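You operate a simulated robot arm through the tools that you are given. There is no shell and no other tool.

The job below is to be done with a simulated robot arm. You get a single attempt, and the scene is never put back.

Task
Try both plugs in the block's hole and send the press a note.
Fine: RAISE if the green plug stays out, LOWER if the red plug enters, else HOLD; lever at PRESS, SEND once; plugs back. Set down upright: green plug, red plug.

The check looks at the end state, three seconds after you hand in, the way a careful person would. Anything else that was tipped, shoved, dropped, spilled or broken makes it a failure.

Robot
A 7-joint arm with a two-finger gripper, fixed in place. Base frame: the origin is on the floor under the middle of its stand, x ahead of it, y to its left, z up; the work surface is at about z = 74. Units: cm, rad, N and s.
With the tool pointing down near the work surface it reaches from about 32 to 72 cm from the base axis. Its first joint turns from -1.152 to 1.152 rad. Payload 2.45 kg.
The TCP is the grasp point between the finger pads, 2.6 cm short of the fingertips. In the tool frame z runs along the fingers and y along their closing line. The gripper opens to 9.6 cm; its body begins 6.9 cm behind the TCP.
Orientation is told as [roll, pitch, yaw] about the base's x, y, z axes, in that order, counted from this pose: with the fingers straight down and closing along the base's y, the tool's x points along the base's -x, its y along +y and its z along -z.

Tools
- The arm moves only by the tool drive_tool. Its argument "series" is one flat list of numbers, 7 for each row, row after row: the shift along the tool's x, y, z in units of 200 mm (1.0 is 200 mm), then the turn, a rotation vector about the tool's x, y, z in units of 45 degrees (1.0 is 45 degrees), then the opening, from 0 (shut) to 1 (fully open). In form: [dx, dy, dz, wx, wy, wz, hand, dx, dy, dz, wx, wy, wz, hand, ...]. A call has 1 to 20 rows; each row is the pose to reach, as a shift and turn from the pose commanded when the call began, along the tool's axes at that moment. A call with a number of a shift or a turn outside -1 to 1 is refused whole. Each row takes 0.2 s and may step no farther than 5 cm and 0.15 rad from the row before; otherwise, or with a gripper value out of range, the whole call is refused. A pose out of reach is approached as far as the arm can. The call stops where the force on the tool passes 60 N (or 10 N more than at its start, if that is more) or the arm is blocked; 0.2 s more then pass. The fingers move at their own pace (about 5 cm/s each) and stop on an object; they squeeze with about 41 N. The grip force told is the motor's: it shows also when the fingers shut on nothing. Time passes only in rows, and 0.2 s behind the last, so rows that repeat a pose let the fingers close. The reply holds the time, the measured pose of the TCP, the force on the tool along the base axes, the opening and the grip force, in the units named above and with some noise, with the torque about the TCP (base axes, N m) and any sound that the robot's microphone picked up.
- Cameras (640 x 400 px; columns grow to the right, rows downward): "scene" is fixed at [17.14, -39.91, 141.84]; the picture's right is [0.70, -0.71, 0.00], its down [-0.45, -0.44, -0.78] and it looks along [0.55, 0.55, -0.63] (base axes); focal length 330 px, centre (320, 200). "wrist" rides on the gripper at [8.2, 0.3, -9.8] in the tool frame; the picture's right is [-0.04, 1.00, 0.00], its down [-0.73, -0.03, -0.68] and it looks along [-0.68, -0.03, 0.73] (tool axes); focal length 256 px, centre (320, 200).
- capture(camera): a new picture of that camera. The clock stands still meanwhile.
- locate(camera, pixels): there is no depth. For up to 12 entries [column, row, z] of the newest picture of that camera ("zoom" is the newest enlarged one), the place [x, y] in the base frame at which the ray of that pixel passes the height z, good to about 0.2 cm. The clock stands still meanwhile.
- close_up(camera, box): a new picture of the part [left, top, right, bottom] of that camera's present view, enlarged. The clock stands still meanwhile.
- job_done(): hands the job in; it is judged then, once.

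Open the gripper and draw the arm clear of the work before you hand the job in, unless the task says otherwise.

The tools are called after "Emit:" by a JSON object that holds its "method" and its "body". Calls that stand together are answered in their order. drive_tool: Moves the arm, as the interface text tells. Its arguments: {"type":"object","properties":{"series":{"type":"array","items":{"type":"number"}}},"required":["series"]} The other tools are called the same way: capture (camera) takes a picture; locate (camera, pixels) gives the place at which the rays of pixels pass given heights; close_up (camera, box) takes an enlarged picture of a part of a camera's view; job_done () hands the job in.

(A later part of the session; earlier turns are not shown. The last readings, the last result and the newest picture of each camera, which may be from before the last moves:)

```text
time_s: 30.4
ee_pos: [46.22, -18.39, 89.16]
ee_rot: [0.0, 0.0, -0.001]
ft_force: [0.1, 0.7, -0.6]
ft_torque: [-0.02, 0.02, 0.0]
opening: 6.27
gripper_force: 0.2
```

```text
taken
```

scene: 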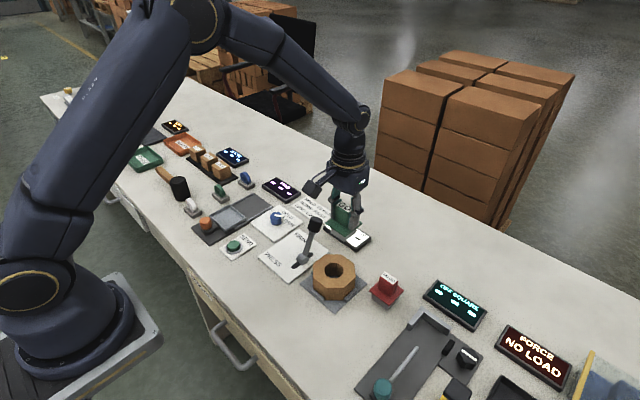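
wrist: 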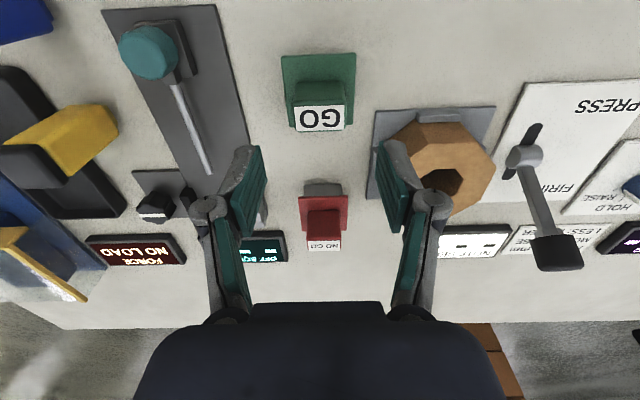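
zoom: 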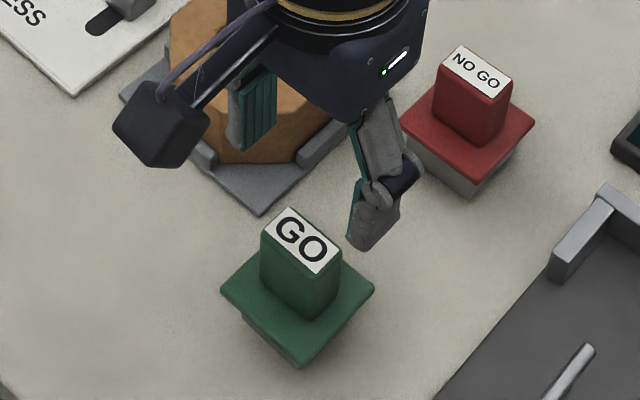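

The green plug stands back on its spot (zoom position unchanged within about 2 px). I move over the red plug at about (60.4,-18.4) and measure it.

Emit:
{"method": "drive_tool", "body": {"series": [-0.1, 0, 0, 0, 0, 0, 0.65, -0.25, 0, 0, 0, 0, 0, 0.65, -0.42, 0, 0, 0, 0, 0, 0.65, -0.58, 0, 0, 0, 0, 0, 0.65, -0.69, 0, 0, 0, 0, 0, 0.65, -0.71, 0, 0, 0, 0, 0, 0.65, -0.71, 0, 0, 0, 0, 0, 0.65]}}

Emit:
{"method": "close_up", "body": {"camera": "wrist", "box": [260, 50, 376, 150]}}

Emit:
{"method": "capture", "body": {"camera": "wrist"}}

Emit:
{"method": "close_up", "body": {"camera": "scene", "box": [330, 240, 450, 340]}}

```text
time_s: 32.0
ee_pos: [60.49, -18.4, 89.36]
ee_rot: [0.0, -0.001, 0.0]
ft_force: [1.1, -0.1, -0.2]
ft_torque: [0.01, -0.04, 0.02]
opening: 6.25
gripper_force: 0.0
```

```text
4.00 times, centred on (318, 100) of wrist
```

zoom: 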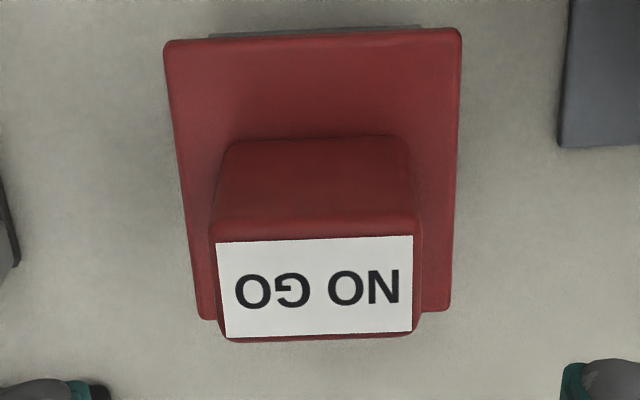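

```text
taken
```

wrist: 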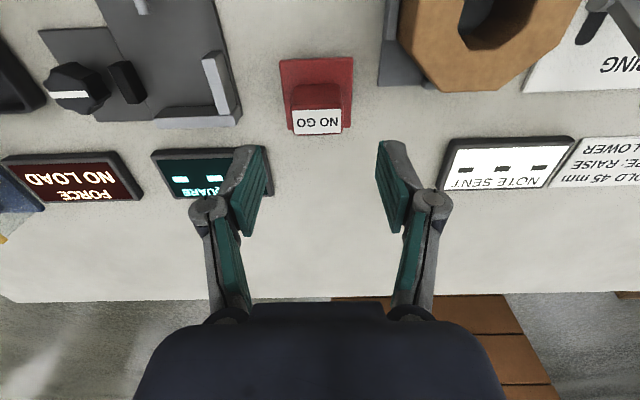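

```text
4.00 times, centred on (390, 290) of scene
```

zoom: 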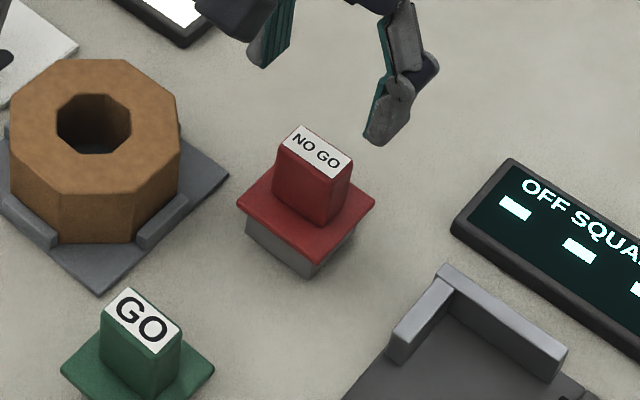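

The red plug's grey body looks about 4.7 cm wide. I compute its handle and flange corners.

Emit:
{"method": "locate", "body": {"camera": "wrist", "pixels": [[292, 110.75, 82], [341.25, 108.5, 82], [294.5, 134.5, 82], [340.75, 132.5, 82], [279.25, 60.5, 77.2], [353.5, 57.25, 77.2], [287.5, 130, 77.2], [350.5, 128, 77.2]]}}

Emit:
{"method": "locate", "body": {"camera": "scene", "pixels": [[385, 272, 82], [398.25, 280, 82], [393, 285, 82], [379.5, 276.25, 82], [390, 356.5, 77], [414, 309, 77]]}}

```text
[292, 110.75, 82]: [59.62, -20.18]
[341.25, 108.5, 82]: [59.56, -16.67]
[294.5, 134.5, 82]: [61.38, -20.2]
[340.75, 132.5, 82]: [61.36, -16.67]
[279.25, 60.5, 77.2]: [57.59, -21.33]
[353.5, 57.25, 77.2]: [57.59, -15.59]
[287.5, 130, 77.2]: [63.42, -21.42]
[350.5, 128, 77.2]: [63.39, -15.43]
```

```text
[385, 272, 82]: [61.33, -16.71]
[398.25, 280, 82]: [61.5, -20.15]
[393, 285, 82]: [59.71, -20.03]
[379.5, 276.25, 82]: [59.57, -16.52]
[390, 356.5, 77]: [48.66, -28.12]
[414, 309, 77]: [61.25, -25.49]
```

The red plug is centred at (60.5,-18.43), the same size as the green one above the flange. I shift 0.2 cm in x, descend to z≈80.2 and grip.

Emit:
{"method": "drive_tool", "body": {"series": [-0.01, 0.0025, 0.1, 0, 0, 0, 0.65, -0.01, 0.0025, 0.22, 0, 0, 0, 0.65, -0.01, 0.0025, 0.33, 0, 0, 0, 0.65, -0.01, 0.0025, 0.41, 0, 0, 0, 0.65, -0.01, 0.0025, 0.447, 0, 0, 0, 0.65, -0.01, 0.0025, 0.452, 0, 0, 0, 0.65, -0.01, 0.0025, 0.452, 0, 0, 0, 0.45, -0.01, 0.0025, 0.452, 0, 0, 0, 0.3, -0.01, 0.0025, 0.452, 0, 0, 0, 0.2, -0.01, 0.0025, 0.452, 0, 0, 0, 0.2, -0.01, 0.0025, 0.452, 0, 0, 0, 0.2]}}

Emit:
{"method": "capture", "body": {"camera": "wrist"}}

```text
time_s: 34.4
ee_pos: [60.54, -18.31, 80.23]
ee_rot: [0.0, 0.001, -0.001]
ft_force: [-0.5, -1.1, -0.5]
ft_torque: [-0.07, -0.08, 0.0]
opening: 3.74
gripper_force: 41.0
```

```text
taken
```

wrist: 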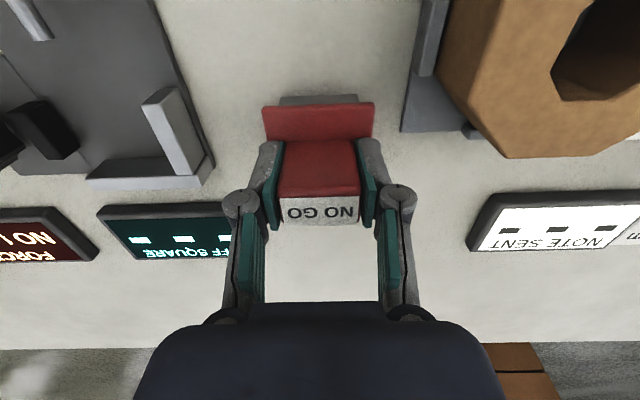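

The red plug is gripped (3.74 cm, 41 N). I lift it and carry it to the same viewing spot beyond the block to re-measure the hole.

Emit:
{"method": "drive_tool", "body": {"series": [0, 0, -0.05, 0, 0, 0, 0.2, 0, 0, -0.15, 0, 0, 0, 0.2, 0, 0, -0.3, 0, 0, 0, 0.2, 0, 0, -0.48, 0, 0, 0, 0.2, 0, 0, -0.65, 0, 0, 0, 0.2, 0.02, 0.1, -0.785, 0, 0, 0, 0.2, 0.06, 0.24, -0.785, 0, 0, 0, 0.2, 0.1, 0.38, -0.785, 0, 0, 0, 0.2, 0.13, 0.5, -0.785, 0, 0, 0, 0.2, 0.145, 0.5675, -0.785, 0, 0, 0, 0.2, 0.145, 0.5675, -0.785, 0, 0, 0, 0.2]}}

Emit:
{"method": "close_up", "body": {"camera": "wrist", "box": [250, 0, 390, 100]}}

Emit:
{"method": "capture", "body": {"camera": "wrist"}}

Emit:
{"method": "close_up", "body": {"camera": "scene", "box": [290, 240, 380, 310]}}

```text
time_s: 36.8
ee_pos: [57.69, -6.88, 95.96]
ee_rot: [0.0, 0.0, -0.002]
ft_force: [0.0, -0.5, -3.3]
ft_torque: [-0.02, 0.0, -0.01]
opening: 3.76
gripper_force: 41.3
```

```text
4.00 times, centred on (320, 50) of wrist
```

zoom: 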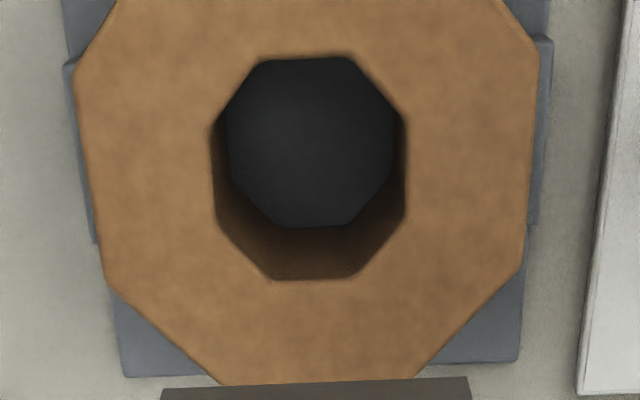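

```text
taken
```

wrist: 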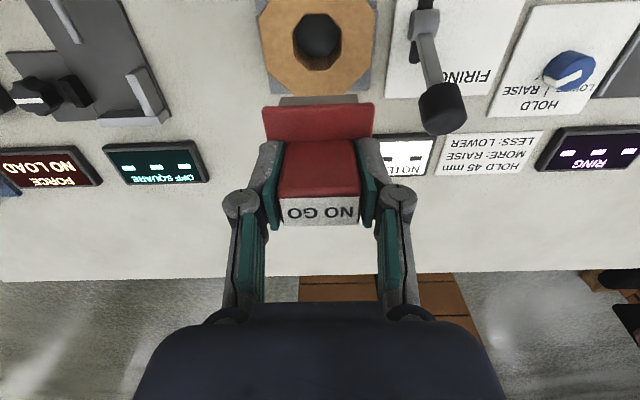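

```text
5.71 times, centred on (335, 275) of scene
```

zoom: 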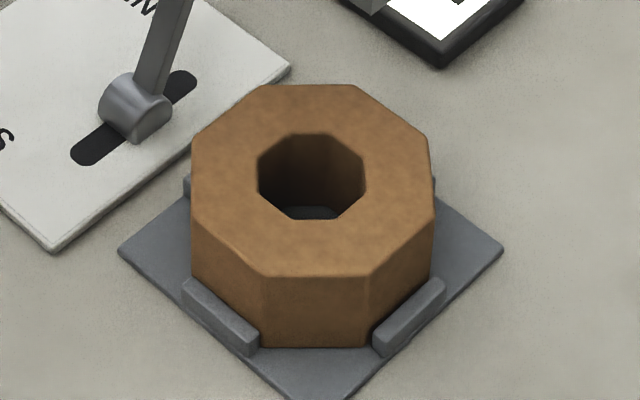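

The red body edge measures 77 px against the green's 66 px, so it is about 4.8 cm wide. I locate the hole's edges again from this view.

Emit:
{"method": "locate", "body": {"camera": "wrist", "pixels": [[293, 45, 80], [341.25, 45, 80], [317.5, 14.25, 80], [317.5, 70.5, 80], [293, 45, 79.8], [341.25, 45, 79.8], [317.5, 14.25, 79.8], [317.5, 70.5, 79.8]]}}

Emit:
{"method": "locate", "body": {"camera": "scene", "pixels": [[333.7, 270.8, 79.8], [333.7, 270.8, 80], [333.7, 270.8, 80.2]]}}

```text
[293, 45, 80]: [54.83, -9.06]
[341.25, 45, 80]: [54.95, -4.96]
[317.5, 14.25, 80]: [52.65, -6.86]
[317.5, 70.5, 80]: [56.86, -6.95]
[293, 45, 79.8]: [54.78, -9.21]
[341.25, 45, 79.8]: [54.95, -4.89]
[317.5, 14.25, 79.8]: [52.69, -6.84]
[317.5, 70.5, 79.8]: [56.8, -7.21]
```

```text
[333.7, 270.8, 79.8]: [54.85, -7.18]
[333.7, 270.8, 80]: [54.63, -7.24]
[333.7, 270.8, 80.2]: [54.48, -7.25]
```

The hole centre is about (54.8,-7.0). I bring the red plug over it, body bottom about 1 cm above the block.

Emit:
{"method": "drive_tool", "body": {"series": [0.07, 0.001, 0, 0, 0, 0, 0.2, 0.14, 0.002, 0, 0, 0, 0, 0.2, 0.14, 0.002, 0.15, 0, 0, 0, 0.2, 0.14, 0.002, 0.29, 0, 0, 0, 0.2, 0.14, 0.002, 0.39, 0, 0, 0, 0.2, 0.14, 0.002, 0.44, 0, 0, 0, 0.2, 0.14, 0.002, 0.44, 0, 0, 0, 0.2]}}

Emit:
{"method": "close_up", "body": {"camera": "wrist", "box": [220, 40, 420, 165]}}

Emit:
{"method": "close_up", "body": {"camera": "scene", "box": [290, 240, 380, 300]}}

```text
time_s: 38.4
ee_pos: [54.82, -7.0, 86.96]
ee_rot: [0.001, 0.0, -0.001]
ft_force: [0.7, 0.0, -2.7]
ft_torque: [0.04, 0.02, -0.01]
opening: 3.75
gripper_force: 41.1
```

```text
3.20 times, centred on (320, 102) of wrist
```

zoom: 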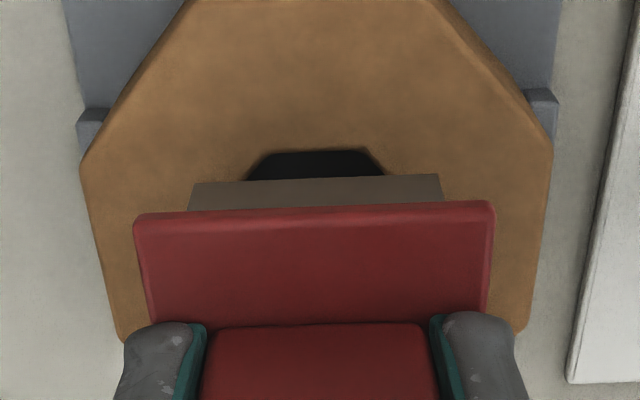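

```text
6.67 times, centred on (335, 270) of scene
```

zoom: 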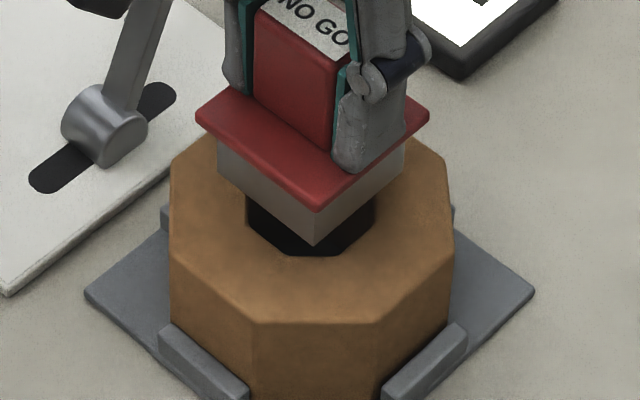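

The red body clearly overhangs the hole on both sides (zoom 190–440 against a hole of roughly 240–390). I lower gently to test it physically.

Emit:
{"method": "drive_tool", "body": {"series": [0.005, 0, 0.02, 0, 0, 0, 0.2, 0.005, 0, 0.035, 0, 0, 0, 0.2, 0.005, 0, 0.045, 0, 0, 0, 0.2, 0.005, 0, 0.05, 0, 0, 0, 0.2, 0.005, 0, 0.05, 0, 0, 0, 0.2]}}

```text
time_s: 39.6
ee_pos: [54.76, -6.93, 86.15]
ee_rot: [0.001, 0.001, -0.001]
ft_force: [0.3, -0.1, -2.8]
ft_torque: [0.02, 0.0, -0.03]
opening: 3.75
gripper_force: 41.0
```

No contact at z≈86.1. I go on 2 mm at a time.

Emit:
{"method": "drive_tool", "body": {"series": [0, 0, 0.005, 0, 0, 0, 0.2, 0, 0, 0.01, 0, 0, 0, 0.2, 0, 0, 0.01, 0, 0, 0, 0.2]}}

```text
time_s: 40.4
ee_pos: [54.69, -6.94, 85.81]
ee_rot: [-0.001, -0.001, -0.002]
ft_force: [-0.5, 1.2, -2.1]
ft_torque: [-0.01, -0.02, 0.0]
opening: 3.75
gripper_force: 40.4
```

Emit:
{"method": "drive_tool", "body": {"series": [0, 0, 0.005, 0, 0, 0, 0.2, 0, 0, 0.01, 0, 0, 0, 0.2, 0, 0, 0.01, 0, 0, 0, 0.2]}}

```text
time_s: 41.2
ee_pos: [54.67, -6.9, 85.73]
ee_rot: [0.0, 0.0, -0.002]
ft_force: [0.6, -0.1, -2.2]
ft_torque: [0.0, 0.01, -0.01]
opening: 3.75
gripper_force: 40.7
```

Still no load at z≈85.7. I continue by 2 mm.

Emit:
{"method": "drive_tool", "body": {"series": [0, 0, 0.005, 0, 0, 0, 0.2, 0, 0, 0.01, 0, 0, 0, 0.2, 0, 0, 0.01, 0, 0, 0, 0.2]}}

Emit:
{"method": "close_up", "body": {"camera": "scene", "box": [290, 240, 380, 300]}}

```text
time_s: 42.0
ee_pos: [54.94, -7.09, 85.45]
ee_rot: [0.0, -0.003, -0.001]
ft_force: [1.1, -1.6, 2.8]
ft_torque: [-0.04, 0.02, 0.04]
opening: 3.74
gripper_force: 41.1
```

```text
6.67 times, centred on (335, 270) of scene
```

zoom: 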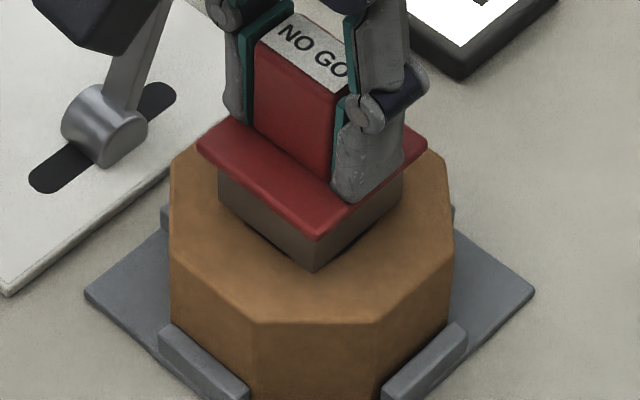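

The force turned to +2.8 N, so the red body touches the block top at z≈85.5. I press 1.5 mm further to confirm it does not enter.

Emit:
{"method": "drive_tool", "body": {"series": [0, 0, 0.003, 0, 0, 0, 0.2, 0, 0, 0.007, 0, 0, 0, 0.2, 0, 0, 0.007, 0, 0, 0, 0.2]}}

```text
time_s: 42.8
ee_pos: [54.74, -7.0, 85.46]
ee_rot: [-0.002, -0.002, -0.004]
ft_force: [-2.8, -7.1, 30.8]
ft_torque: [-0.23, 0.38, 0.09]
opening: 3.73
gripper_force: 41.4
```

A load of about 31 N builds up with no sinking (z stays at 85.46), and the pressure centre works out close to the middle. The red plug therefore stays out while green went in, so the note is HOLD. I lift off and carry the red plug back to (60.5,-18.43).

Emit:
{"method": "drive_tool", "body": {"series": [0, 0, -0.02, 0, 0, 0, 0.2, 0, 0, -0.08, 0, 0, 0, 0.2, 0, 0, -0.18, 0, 0, 0, 0.2, 0, 0, -0.3, 0, 0, 0, 0.2, -0.06, -0.12, -0.3, 0, 0, 0, 0.2, -0.13, -0.26, -0.3, 0, 0, 0, 0.2, -0.21, -0.41, -0.3, 0, 0, 0, 0.2, -0.27, -0.53, -0.3, 0, 0, 0, 0.2, -0.29, -0.5695, -0.3, 0, 0, 0, 0.2, -0.29, -0.5695, -0.2, 0, 0, 0, 0.2, -0.29, -0.5695, -0.06, 0, 0, 0, 0.2, -0.29, -0.5695, 0.08, 0, 0, 0, 0.2, -0.29, -0.5695, 0.18, 0, 0, 0, 0.2, -0.29, -0.5695, 0.23, 0, 0, 0, 0.2, -0.29, -0.5695, 0.24, 0, 0, 0, 0.2, -0.29, -0.5695, 0.24, 0, 0, 0, 0.2]}}

Emit:
{"method": "close_up", "body": {"camera": "scene", "box": [330, 240, 450, 340]}}

```text
time_s: 46.2
ee_pos: [60.53, -18.39, 80.62]
ee_rot: [0.0, -0.001, 0.0]
ft_force: [-0.6, -0.1, -2.4]
ft_torque: [0.01, 0.02, -0.01]
opening: 3.78
gripper_force: 41.4
```

```text
4.00 times, centred on (390, 290) of scene
```

zoom: 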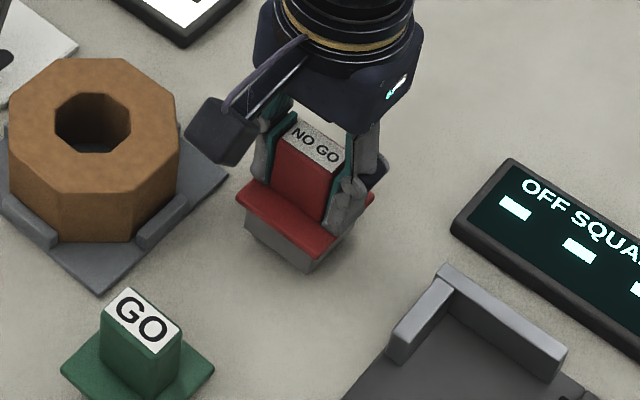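

The red plug hangs just above its place. I lower the last few millimetres until it touches down.

Emit:
{"method": "drive_tool", "body": {"series": [0, 0, 0.005, 0, 0, 0, 0.2, 0, 0, 0.01, 0, 0, 0, 0.2, 0, 0, 0.014, 0, 0, 0, 0.2, 0, 0, 0.014, 0, 0, 0, 0.2]}}

```text
time_s: 47.2
ee_pos: [60.48, -18.35, 80.31]
ee_rot: [0.001, -0.001, -0.002]
ft_force: [0.3, 0.4, -2.8]
ft_torque: [0.01, -0.01, -0.03]
opening: 3.78
gripper_force: 40.8
```

No table contact yet at 80.31. I lower 2 mm more in small steps.

Emit:
{"method": "drive_tool", "body": {"series": [0, 0, 0.004, 0, 0, 0, 0.2, 0, 0, 0.007, 0, 0, 0, 0.2, 0, 0, 0.007, 0, 0, 0, 0.2]}}

```text
time_s: 48.0
ee_pos: [60.53, -18.34, 80.23]
ee_rot: [0.0, 0.001, 0.001]
ft_force: [-3.0, 2.1, 10.4]
ft_torque: [0.1, 0.14, 0.01]
opening: 3.74
gripper_force: 41.1
```

Now it stands on the table (+10.4 N). I ease off, open and rise.

Emit:
{"method": "drive_tool", "body": {"series": [0, 0, -0.003, 0, 0, 0, 0.2, 0, 0, -0.003, 0, 0, 0, 0.35, 0, 0, -0.003, 0, 0, 0, 0.5, 0, 0, -0.003, 0, 0, 0, 0.65, 0, 0, -0.003, 0, 0, 0, 0.65, 0, 0, -0.05, 0, 0, 0, 0.65, 0, 0, -0.12, 0, 0, 0, 0.65, 0, 0, -0.22, 0, 0, 0, 0.65, 0, 0, -0.35, 0, 0, 0, 0.65, 0, 0, -0.5, 0, 0, 0, 0.65, 0, 0, -0.65, 0, 0, 0, 0.65, 0, 0, -0.65, 0, 0, 0, 0.65]}}

Emit:
{"method": "close_up", "body": {"camera": "scene", "box": [310, 240, 450, 350]}}

Emit:
{"method": "capture", "body": {"camera": "wrist"}}

```text
time_s: 50.6
ee_pos: [60.58, -18.5, 93.48]
ee_rot: [0.001, 0.0, -0.002]
ft_force: [0.3, -0.3, -0.5]
ft_torque: [0.0, -0.04, 0.0]
opening: 6.21
gripper_force: 0.1
```

```text
3.64 times, centred on (380, 295) of scene
```

zoom: 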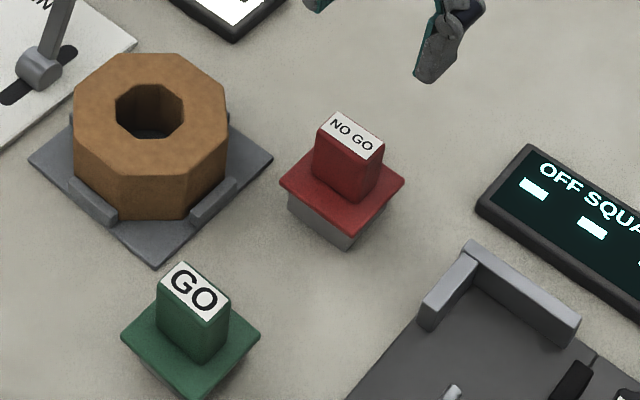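

```text
taken
```

wrist: 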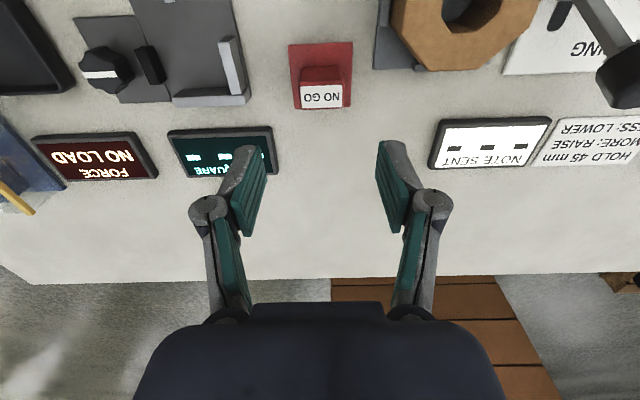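

Both plugs stand upright on their places and the display still shows "NOTE SENT" with dashes. Now I go to the dial at about (59,20), travelling high above the lever, in two moves.

Emit:
{"method": "drive_tool", "body": {"series": [0.03, 0.1, -0.1, 0, 0, 0, 0.65, 0.07, 0.3, -0.2, 0, 0, 0, 0.65, 0.12, 0.5, -0.2, 0, 0, 0, 0.65, 0.17, 0.7, -0.2, 0, 0, 0, 0.65, 0.2, 0.87, -0.2, 0, 0, 0, 0.65, 0.2125, 0.95, -0.2, 0, 0, 0, 0.65]}}

Emit:
{"method": "drive_tool", "body": {"series": [0.03, 0.12, 0, 0, 0, 0, 0.65, 0.08, 0.33, 0, 0, 0, 0, 0.65, 0.13, 0.55, 0, 0, 0, 0, 0.65, 0.18, 0.77, 0, 0, 0, 0, 0.65, 0.2125, 0.95, 0, 0, 0, 0, 0.65, 0.2125, 0.95, 0, 0, 0, 0, 0.65]}}

Emit:
{"method": "capture", "body": {"camera": "wrist"}}

Emit:
{"method": "capture", "body": {"camera": "scene"}}

```text
time_s: 52.0
ee_pos: [56.16, 0.79, 97.21]
ee_rot: [-0.001, 0.0, -0.002]
ft_force: [0.4, 0.5, -0.4]
ft_torque: [-0.03, 0.04, 0.01]
opening: 6.24
gripper_force: 0.1
```

```text
time_s: 53.4
ee_pos: [52.11, 19.62, 97.15]
ee_rot: [0.0, 0.001, 0.0]
ft_force: [-0.6, 0.0, 0.5]
ft_torque: [0.01, -0.03, -0.06]
opening: 6.22
gripper_force: 0.1
```

```text
taken
```

wrist: 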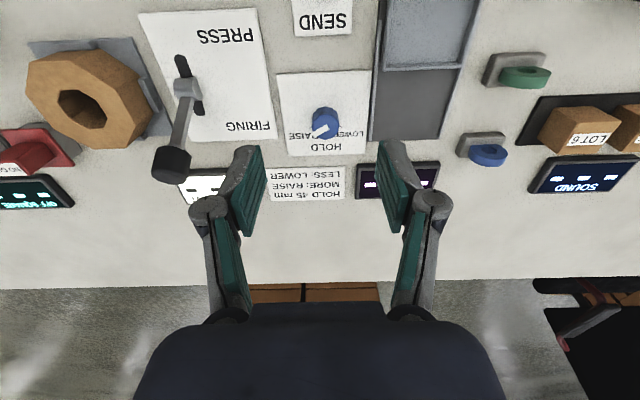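

```text
taken
```

scene: 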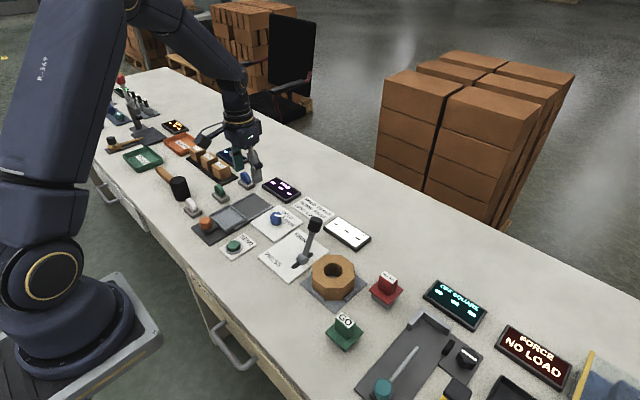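

The dial is at about (324,122) in the wrist picture with a white pointer. I enlarge it to read its position.

Emit:
{"method": "close_up", "body": {"camera": "wrist", "box": [270, 75, 380, 165]}}

Emit:
{"method": "close_up", "body": {"camera": "scene", "box": [240, 190, 320, 250]}}

Emit:
{"method": "close_up", "body": {"camera": "wrist", "box": [130, 40, 280, 200]}}

```text
4.44 times, centred on (325, 120) of wrist
```

zoom: 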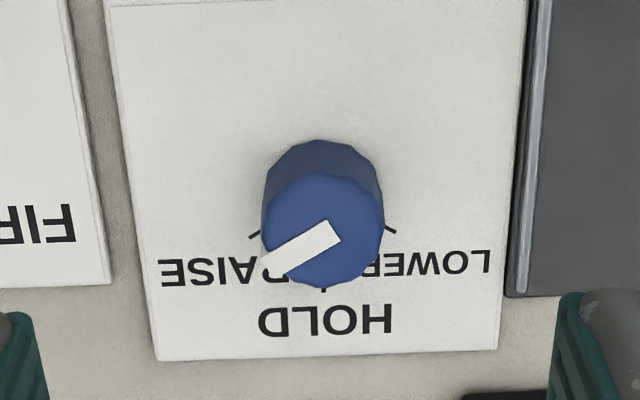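

```text
6.67 times, centred on (280, 220) of scene
```

zoom: 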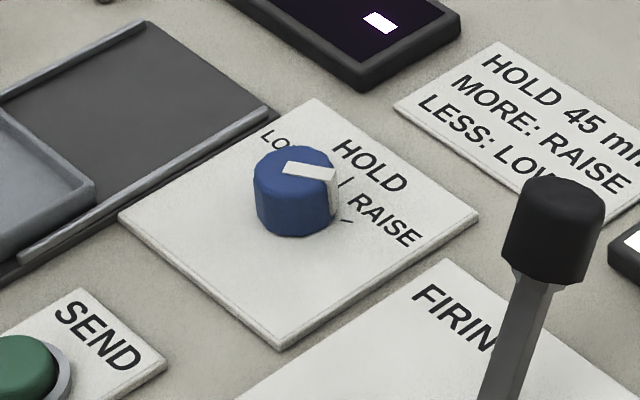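

```text
2.50 times, centred on (205, 120) of wrist
```

zoom: 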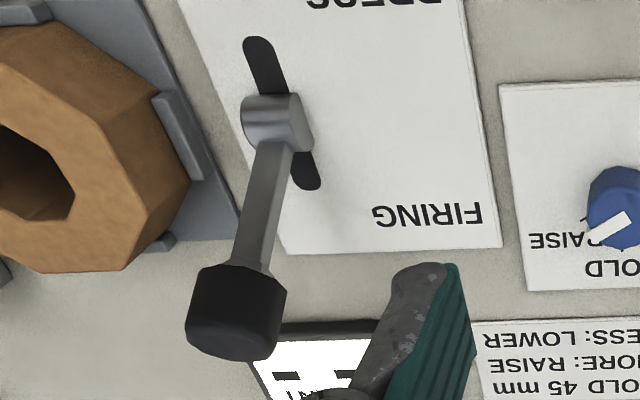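

The pointer currently points at the RAISE tick (image left, i.e. -y side, about 50° from HOLD). HOLD is straight toward +x, so the dial must turn about 50° counter-clockwise seen from above. I locate the knob.

Emit:
{"method": "locate", "body": {"camera": "wrist", "pixels": [[325.7, 127.2, 76], [325.7, 127.2, 77], [325.7, 127.2, 78], [312, 127.2, 77], [339, 127.2, 77], [310.3, 128, 74.3], [340.8, 126.8, 74.3], [328.5, 132, 77.2], [312, 135.5, 77.2]]}}

Emit:
{"method": "locate", "body": {"camera": "scene", "pixels": [[275.8, 215.2, 76], [275.8, 215.2, 77], [275.8, 215.2, 78], [270, 215.5, 77], [282.6, 215.5, 77]]}}

```text
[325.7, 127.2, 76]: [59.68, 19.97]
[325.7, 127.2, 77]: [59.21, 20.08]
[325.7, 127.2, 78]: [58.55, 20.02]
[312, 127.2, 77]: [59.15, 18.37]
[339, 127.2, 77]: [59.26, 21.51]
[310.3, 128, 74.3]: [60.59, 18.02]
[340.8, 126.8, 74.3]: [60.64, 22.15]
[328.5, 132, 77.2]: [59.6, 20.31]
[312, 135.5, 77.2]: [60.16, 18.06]
```

```text
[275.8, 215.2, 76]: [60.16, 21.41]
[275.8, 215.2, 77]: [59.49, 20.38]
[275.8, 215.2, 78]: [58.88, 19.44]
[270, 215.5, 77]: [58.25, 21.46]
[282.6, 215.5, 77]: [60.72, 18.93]
```

The knob is centred at about (59.1,20.05), top z≈77.4, about 3.3 cm across. The pointer is on the -y/+x side, so I grip across it: I turn the hand 45° clockwise (seen from above) while moving over the dial, then look.

Emit:
{"method": "drive_tool", "body": {"series": [-0.06, 0.004, 0.08, 0, 0, 0.17, 0.65, -0.12, 0.008, 0.16, 0, 0, 0.34, 0.65, -0.18, 0.012, 0.24, 0, 0, 0.51, 0.65, -0.24, 0.016, 0.32, 0, 0, 0.68, 0.65, -0.3, 0.02, 0.4, 0, 0, 0.85, 0.65, -0.355, 0.024, 0.455, 0, 0, 1.0, 0.65, -0.355, 0.024, 0.455, 0, 0, 1.0, 0.65]}}

Emit:
{"method": "capture", "body": {"camera": "wrist"}}

Emit:
{"method": "close_up", "body": {"camera": "scene", "box": [230, 180, 330, 250]}}

```text
time_s: 55.0
ee_pos: [59.19, 20.07, 88.13]
ee_rot: [-0.001, 0.0, -0.787]
ft_force: [-0.2, -0.4, 0.6]
ft_torque: [0.02, 0.01, 0.05]
opening: 6.24
gripper_force: 0.1
```

```text
taken
```

wrist: 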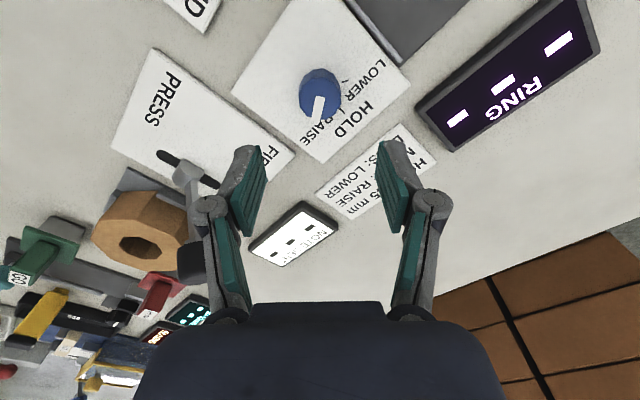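

```text
5.71 times, centred on (280, 215) of scene
```

zoom: 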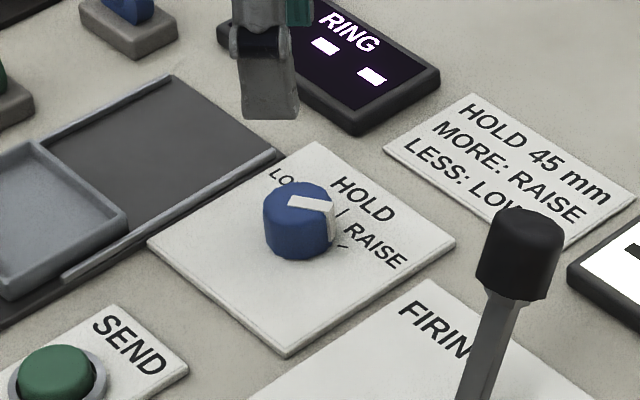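

The yaw is -0.787 as intended, and the pointer now points nearly straight down in the picture. I enlarge to measure its angle and the ticks.

Emit:
{"method": "close_up", "body": {"camera": "wrist", "box": [270, 50, 382, 150]}}

```text
4.00 times, centred on (326, 100) of wrist
```

zoom: 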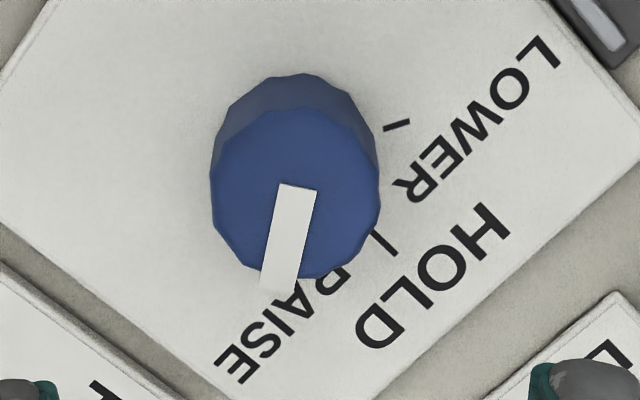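

I compute positions of the pointer ends, the knob's top centre and the visible ticks with the zoom picture.

Emit:
{"method": "locate", "body": {"camera": "zoom", "pixels": [[295, 194, 77.4], [298, 186, 77.4], [280, 285, 77.4], [397, 125, 74.4], [380, 245, 74.4], [211, 185, 77.4], [380, 180, 77.4], [300, 278, 77.4], [297, 110, 77.4], [299, 280, 77.0]]}}

```text
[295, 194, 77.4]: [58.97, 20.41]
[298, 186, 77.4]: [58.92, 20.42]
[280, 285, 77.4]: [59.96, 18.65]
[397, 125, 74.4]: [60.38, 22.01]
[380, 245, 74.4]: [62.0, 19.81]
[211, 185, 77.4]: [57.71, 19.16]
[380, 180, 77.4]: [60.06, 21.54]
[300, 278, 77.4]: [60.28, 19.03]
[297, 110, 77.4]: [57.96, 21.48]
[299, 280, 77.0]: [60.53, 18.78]
```

The knob centre is about (59.05,20.15), diameter 3.35 cm, directly under the hand; the pointer is at about -58° from +x. I descend until the fingertips are about 1 cm above the card level and close on the knob.

Emit:
{"method": "drive_tool", "body": {"series": [0.005, 0, 0.12, 0, 0, 0, 0.6, 0.005, 0, 0.26, 0, 0, 0, 0.6, 0.005, 0, 0.38, 0, 0, 0, 0.6, 0.005, 0, 0.46, 0, 0, 0, 0.6, 0.005, 0, 0.505, 0, 0, 0, 0.6, 0.005, 0, 0.517, 0, 0, 0, 0.6, 0.005, 0, 0.517, 0, 0, 0, 0.6]}}

Emit:
{"method": "close_up", "body": {"camera": "scene", "box": [230, 180, 330, 250]}}

Emit:
{"method": "capture", "body": {"camera": "wrist"}}

```text
time_s: 56.6
ee_pos: [58.98, 20.06, 77.73]
ee_rot: [0.0, 0.001, -0.785]
ft_force: [-0.3, -0.5, 0.0]
ft_torque: [-0.02, -0.01, 0.06]
opening: 5.77
gripper_force: 0.2
```

```text
5.71 times, centred on (280, 215) of scene
```

zoom: 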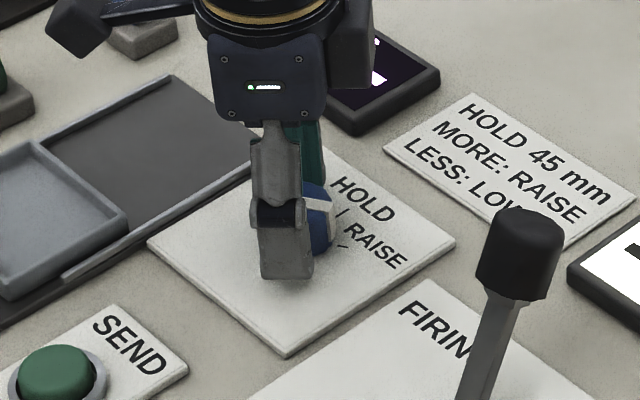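

```text
taken
```

wrist: 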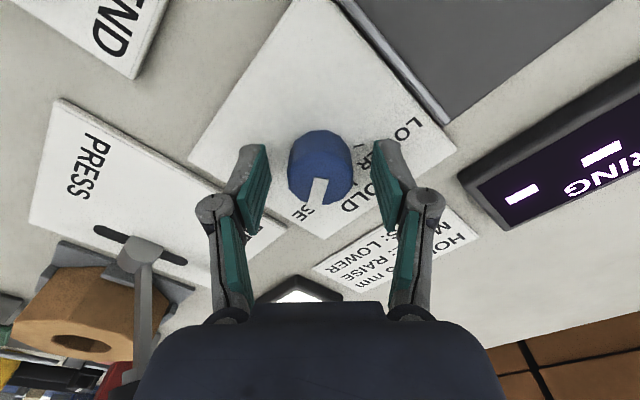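

The knob sits centred between the pads, with the pointer free of them. I close the fingers on it.

Emit:
{"method": "drive_tool", "body": {"series": [0, 0, 0, 0, 0, 0, 0.45, 0, 0, 0, 0, 0, 0, 0.35, 0, 0, 0, 0, 0, 0, 0.2, 0, 0, 0, 0, 0, 0, 0.2, 0, 0, 0, 0, 0, 0, 0.2]}}

```text
time_s: 57.8
ee_pos: [59.15, 20.08, 77.68]
ee_rot: [-0.001, 0.001, -0.785]
ft_force: [1.0, 0.9, -1.0]
ft_torque: [0.02, -0.08, -0.01]
opening: 3.49
gripper_force: 45.1
```

Gripped at 3.49 cm with small side forces. I turn the hand counter-clockwise (seen from above) by 45° in small steps and listen.

Emit:
{"method": "drive_tool", "body": {"series": [0, 0, 0, 0, 0, -0.15, 0.2, 0, 0, 0, 0, 0, -0.3, 0.2, 0, 0, 0, 0, 0, -0.45, 0.2, 0, 0, 0, 0, 0, -0.6, 0.2, 0, 0, 0, 0, 0, -0.75, 0.2, 0, 0, 0, 0, 0, -0.9, 0.2, 0, 0, 0, 0, 0, -1.0, 0.2, 0, 0, 0, 0, 0, -1.0, 0.2]}}

Emit:
{"method": "capture", "body": {"camera": "wrist"}}

Emit:
{"method": "close_up", "body": {"camera": "scene", "box": [230, 180, 330, 250]}}

```text
time_s: 59.6
ee_pos: [58.95, 19.94, 77.68]
ee_rot: [-0.004, 0.003, 0.001]
ft_force: [-17.4, -22.5, 14.5]
ft_torque: [-0.45, -0.36, -0.03]
opening: 3.43
gripper_force: 45.2
```

```text
taken
```

wrist: 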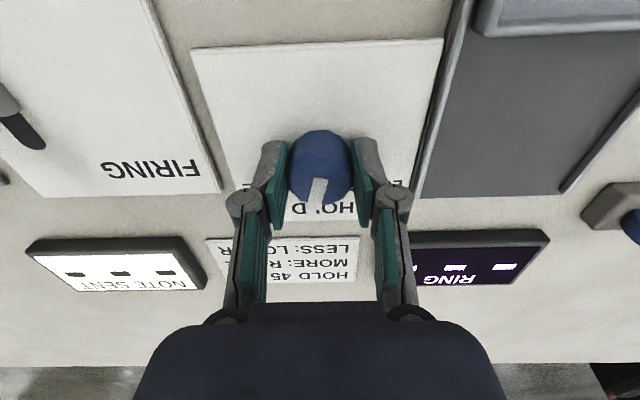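

```text
5.71 times, centred on (280, 215) of scene
```

zoom: 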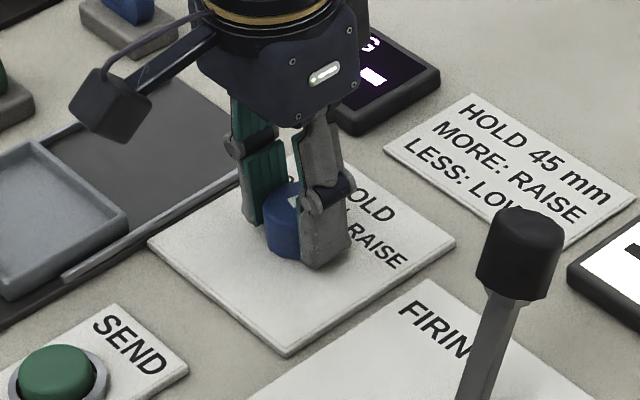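

The knob turned with the hand: the pointer now points almost toward +x, with about 13° left to go. A side load of about 28 N built up from a slight centre mismatch, so I shift 0.1 cm to relieve it and look closely.

Emit:
{"method": "drive_tool", "body": {"series": [0.003, -0.004, -0.002, 0, 0, 0, 0.2, 0.005, -0.0075, -0.003, 0, 0, 0, 0.2, 0.005, -0.0075, -0.003, 0, 0, 0, 0.2]}}

Emit:
{"method": "close_up", "body": {"camera": "wrist", "box": [264, 120, 376, 220]}}

```text
time_s: 60.4
ee_pos: [59.03, 20.0, 77.84]
ee_rot: [-0.001, 0.002, -0.001]
ft_force: [-3.0, -18.7, -3.0]
ft_torque: [-0.56, 0.82, -0.05]
opening: 3.42
gripper_force: 45.2
```

```text
4.00 times, centred on (320, 170) of wrist
```

zoom: 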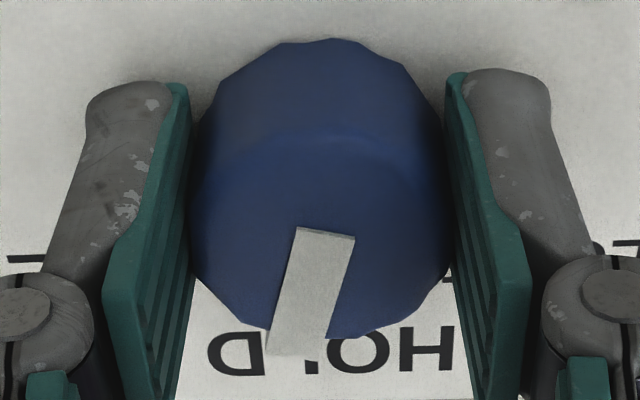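

The pointer is still about 13° short of HOLD (top (325,232) to tip (297,350) in the zoom). I turn the remaining 13° and relieve the y load slightly.

Emit:
{"method": "drive_tool", "body": {"series": [0, -0.003, 0, 0, 0, -0.08, 0.2, 0, -0.006, 0, 0, 0, -0.16, 0.2, 0, -0.006, 0, 0, 0, -0.24, 0.2, 0, -0.006, 0, 0, 0, -0.29, 0.2, 0, -0.006, 0, 0, 0, -0.29, 0.2]}}

Emit:
{"method": "close_up", "body": {"camera": "wrist", "box": [264, 120, 376, 220]}}

```text
time_s: 61.6
ee_pos: [59.12, 19.82, 77.62]
ee_rot: [0.0, 0.002, 0.229]
ft_force: [-9.7, -13.3, -11.1]
ft_torque: [-0.04, -0.88, 0.02]
opening: 3.47
gripper_force: 45.1
```

```text
4.00 times, centred on (320, 170) of wrist
```

zoom: 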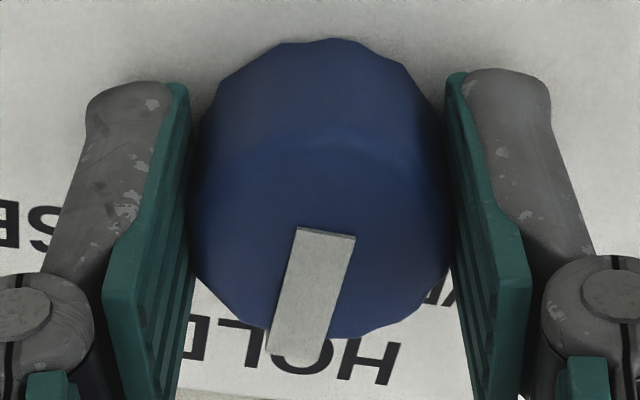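

The hand is at yaw 0.229 rad and the pointer turned with it, so it should now point at HOLD. I open the fingers, rise, and check.

Emit:
{"method": "drive_tool", "body": {"series": [0, 0, 0, 0, 0, 0, 0.35, 0, 0, 0, 0, 0, 0, 0.5, 0, 0, 0, 0, 0, 0, 0.6, 0, 0, 0, 0, 0, 0, 0.65, 0, 0, -0.06, 0, 0, 0, 0.65, 0, 0, -0.16, 0, 0, 0, 0.65, 0, 0, -0.3, 0, 0, 0, 0.65, 0, 0, -0.45, 0, 0, 0, 0.65, 0, 0, -0.55, 0, 0, 0, 0.65, 0, 0, -0.55, 0, 0, 0, 0.65]}}

Emit:
{"method": "capture", "body": {"camera": "wrist"}}

Emit:
{"method": "close_up", "body": {"camera": "wrist", "box": [260, 40, 372, 140]}}

Emit:
{"method": "close_up", "body": {"camera": "scene", "box": [230, 180, 330, 250]}}

```text
time_s: 63.8
ee_pos: [59.03, 19.95, 88.88]
ee_rot: [-0.001, -0.001, 0.228]
ft_force: [0.2, -0.2, 0.6]
ft_torque: [0.02, 0.02, 0.01]
opening: 6.26
gripper_force: 0.1
```

```text
taken
```

wrist: 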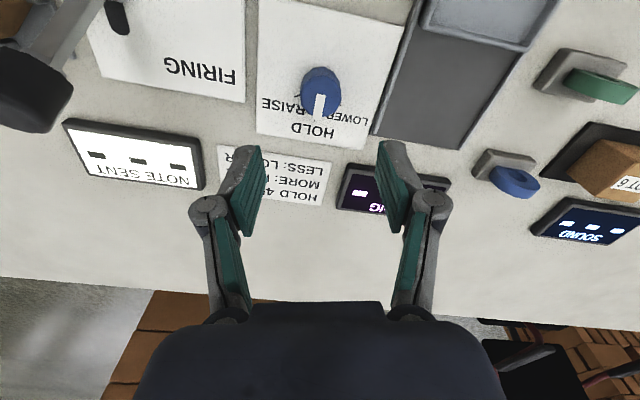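

```text
4.00 times, centred on (316, 90) of wrist
```

zoom: 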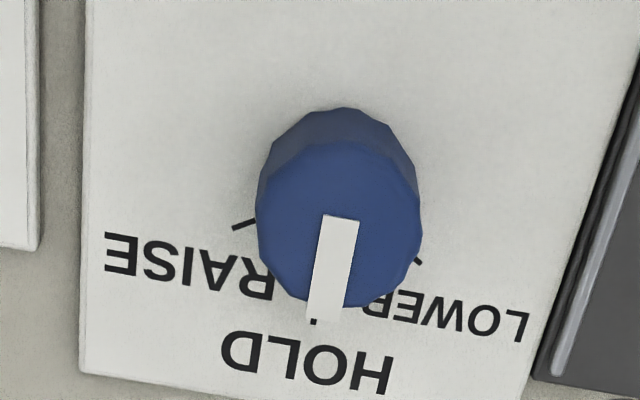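

```text
5.71 times, centred on (280, 215) of scene
```

zoom: 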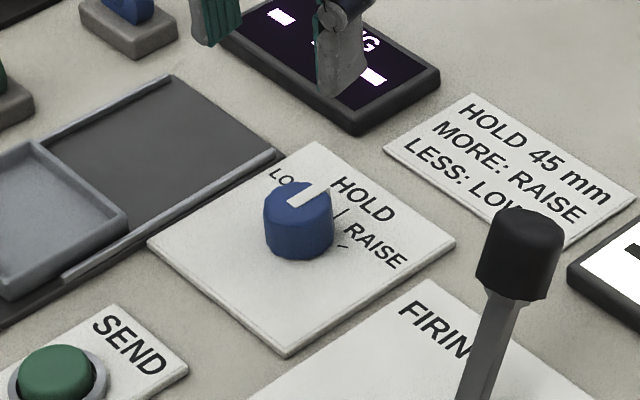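

The pointer tip now sits on the HOLD tick at (313,322), so the dial reads HOLD. Next I move up and over to look at the lever, turning the hand back to yaw 0.

Emit:
{"method": "drive_tool", "body": {"series": [0, 0, -0.2, 0, 0, 0.05, 0.65, 0.08, -0.09, -0.38, 0, 0, 0.1, 0.65, 0.2, -0.225, -0.405, 0, 0, 0.18, 0.65, 0.33, -0.37, -0.405, 0, 0, 0.25, 0.65, 0.46, -0.52, -0.405, 0, 0, 0.29, 0.65, 0.57, -0.64, -0.405, 0, 0, 0.29, 0.65, 0.6255, -0.7045, -0.405, 0, 0, 0.29, 0.65, 0.6255, -0.7045, -0.405, 0, 0, 0.29, 0.65]}}

Emit:
{"method": "capture", "body": {"camera": "wrist"}}

Emit:
{"method": "close_up", "body": {"camera": "scene", "box": [250, 200, 350, 290]}}

```text
time_s: 65.6
ee_pos: [50.03, 3.32, 97.12]
ee_rot: [-0.001, -0.002, -0.001]
ft_force: [-0.3, 0.3, 0.9]
ft_torque: [0.05, -0.01, 0.01]
opening: 6.22
gripper_force: 0.0
```

```text
taken
```

wrist: 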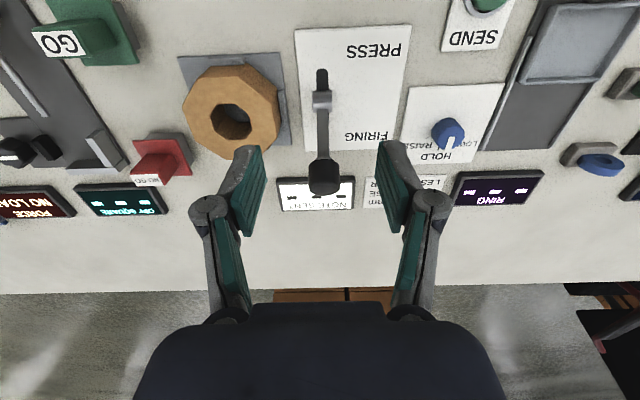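

```text
4.44 times, centred on (300, 245) of scene
```

zoom: 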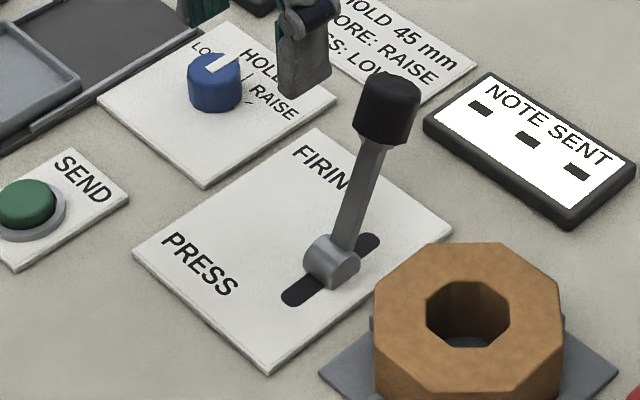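

The lever knob is at (324,178) in the wrist picture and its hub at (322,98). I enlarge it and triangulate.

Emit:
{"method": "close_up", "body": {"camera": "wrist", "box": [270, 60, 382, 210]}}

Emit:
{"method": "close_up", "body": {"camera": "scene", "box": [290, 205, 350, 275]}}

```text
2.67 times, centred on (326, 135) of wrist
```

zoom: 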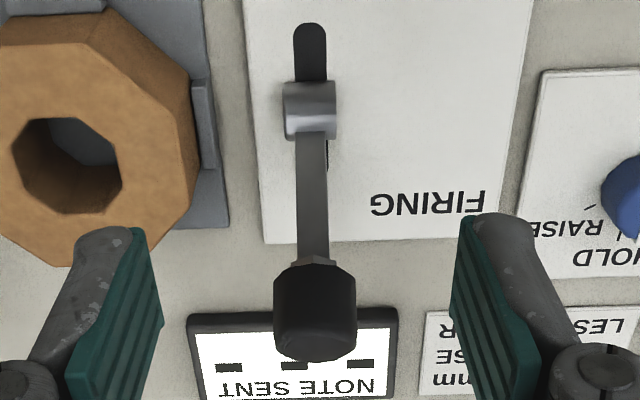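

```text
5.71 times, centred on (320, 240) of scene
```

zoom: 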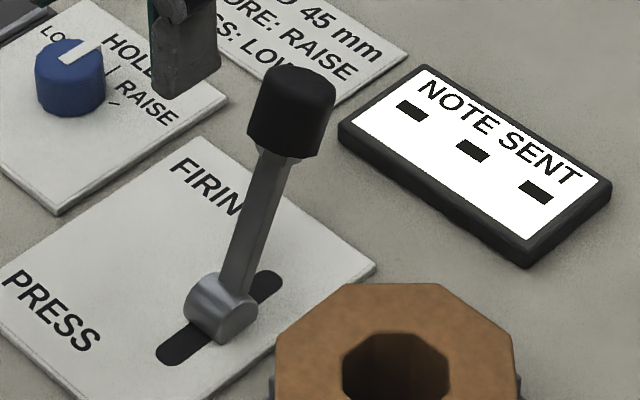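

I locate the knob's ends, the hub and the slot from both views.

Emit:
{"method": "locate", "body": {"camera": "scene", "pixels": [[314.9, 224.8, 84], [314.9, 224.8, 85], [314.9, 224.8, 86], [313, 232.1, 82], [313, 232.1, 83], [313, 232.1, 84], [316.5, 218.6, 86], [316.5, 218.6, 87.5], [302.1, 258.7, 75], [302.1, 258.7, 76], [293.7, 267.7, 74.3], [312.1, 253.7, 74.3]]}}

Emit:
{"method": "locate", "body": {"camera": "wrist", "pixels": [[324.1, 176.2, 84], [324.1, 176.2, 85], [324.1, 176.2, 86], [323.4, 158.2, 82], [323.4, 158.2, 83], [323.4, 158.2, 84], [324.1, 189.3, 86], [324.1, 189.3, 87.5], [322.25, 101.3, 75], [322.25, 101.3, 76], [321.9, 69.5, 74.3], [323.8, 123.8, 74.3]]}}

```text
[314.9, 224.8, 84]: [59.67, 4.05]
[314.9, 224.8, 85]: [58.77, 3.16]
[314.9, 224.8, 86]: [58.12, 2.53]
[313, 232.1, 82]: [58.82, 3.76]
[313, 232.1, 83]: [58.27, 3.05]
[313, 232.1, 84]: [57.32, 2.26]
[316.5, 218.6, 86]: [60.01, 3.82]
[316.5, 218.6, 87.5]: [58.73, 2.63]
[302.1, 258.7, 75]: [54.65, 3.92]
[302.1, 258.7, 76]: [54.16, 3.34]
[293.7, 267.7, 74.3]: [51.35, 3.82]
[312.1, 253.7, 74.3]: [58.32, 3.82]
```

```text
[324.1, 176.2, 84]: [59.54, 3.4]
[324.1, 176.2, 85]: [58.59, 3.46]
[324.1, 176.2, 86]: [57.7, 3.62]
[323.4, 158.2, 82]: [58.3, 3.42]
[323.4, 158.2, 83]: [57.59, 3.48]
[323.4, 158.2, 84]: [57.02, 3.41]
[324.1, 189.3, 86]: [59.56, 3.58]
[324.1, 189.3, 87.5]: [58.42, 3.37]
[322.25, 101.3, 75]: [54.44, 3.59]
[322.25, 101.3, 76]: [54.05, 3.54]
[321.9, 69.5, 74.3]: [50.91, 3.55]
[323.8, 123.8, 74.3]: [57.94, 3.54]
```

The lever stands in the plane y≈3.5, with its pivot near (54.6,75.3) and knob centre near (59.0, z 84.6), leaning about 25° to FIRING. I shut the fingers, go high to the far side (x≈63.5), and come down behind the knob.

Emit:
{"method": "drive_tool", "body": {"series": [-0.15, 0.005, 0, 0, 0, 0, 0.4, -0.32, 0.005, 0, 0, 0, 0, 0.2, -0.5, 0.005, 0, 0, 0, 0, 0, -0.63, 0.005, 0, 0, 0, 0, 0, -0.675, 0.005, 0, 0, 0, 0, 0, -0.675, 0.005, 0.12, 0, 0, 0, 0, -0.675, 0.005, 0.28, 0, 0, 0, 0, -0.675, 0.005, 0.43, 0, 0, 0, 0, -0.675, 0.005, 0.54, 0, 0, 0, 0, -0.675, 0.005, 0.595, 0, 0, 0, 0, -0.675, 0.005, 0.595, 0, 0, 0, 0]}}

Emit:
{"method": "capture", "body": {"camera": "wrist"}}

Emit:
{"method": "close_up", "body": {"camera": "scene", "box": [270, 180, 370, 280]}}

```text
time_s: 68.0
ee_pos: [63.44, 3.32, 84.93]
ee_rot: [0.0, 0.0, -0.001]
ft_force: [0.1, -0.3, -0.5]
ft_torque: [-0.01, -0.03, -0.01]
opening: 0.0
gripper_force: 28.6
```

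```text
taken
```

wrist: 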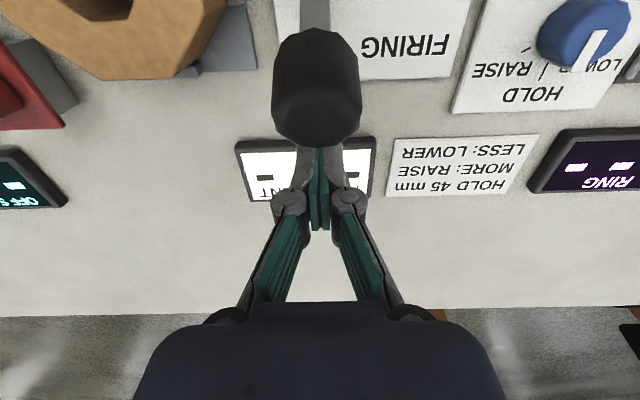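

```text
4.00 times, centred on (320, 230) of scene
```

zoom: 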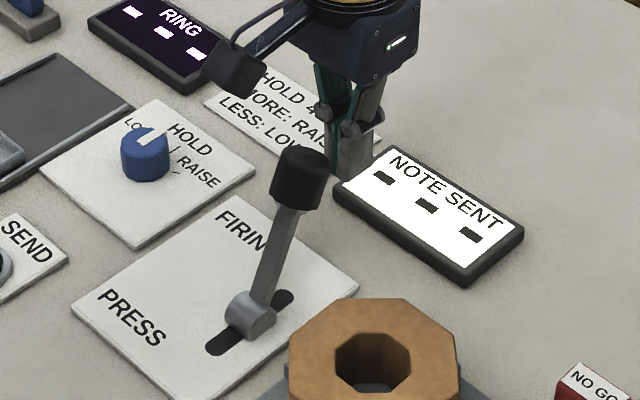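

The shut fingers stand right behind the knob, centred on it (knob at column 317, fingers at 320). I push toward -x, first 5 cm.

Emit:
{"method": "drive_tool", "body": {"series": [0.04, 0, 0, 0, 0, 0, 0, 0.08, 0, 0, 0, 0, 0, 0, 0.12, 0, 0, 0, 0, 0, 0, 0.15, 0, 0, 0, 0, 0, 0, 0.18, 0, 0, 0, 0, 0, 0, 0.21, 0, 0, 0, 0, 0, 0, 0.24, 0, 0, 0, 0, 0, 0, 0.24, 0, 0, 0, 0, 0, 0]}}

Emit:
{"method": "close_up", "body": {"camera": "scene", "box": [270, 180, 370, 280]}}

```text
time_s: 69.8
ee_pos: [58.64, 3.48, 84.99]
ee_rot: [0.001, 0.001, 0.0]
ft_force: [0.1, -0.7, 0.3]
ft_torque: [0.01, 0.06, 0.01]
opening: 0.0
gripper_force: 29.0
```

```text
4.00 times, centred on (320, 230) of scene
```

zoom: 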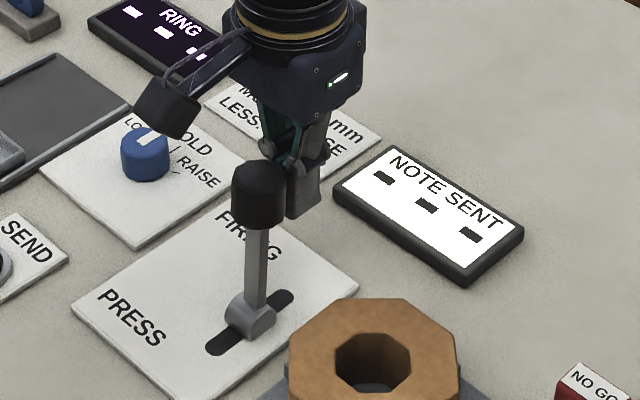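

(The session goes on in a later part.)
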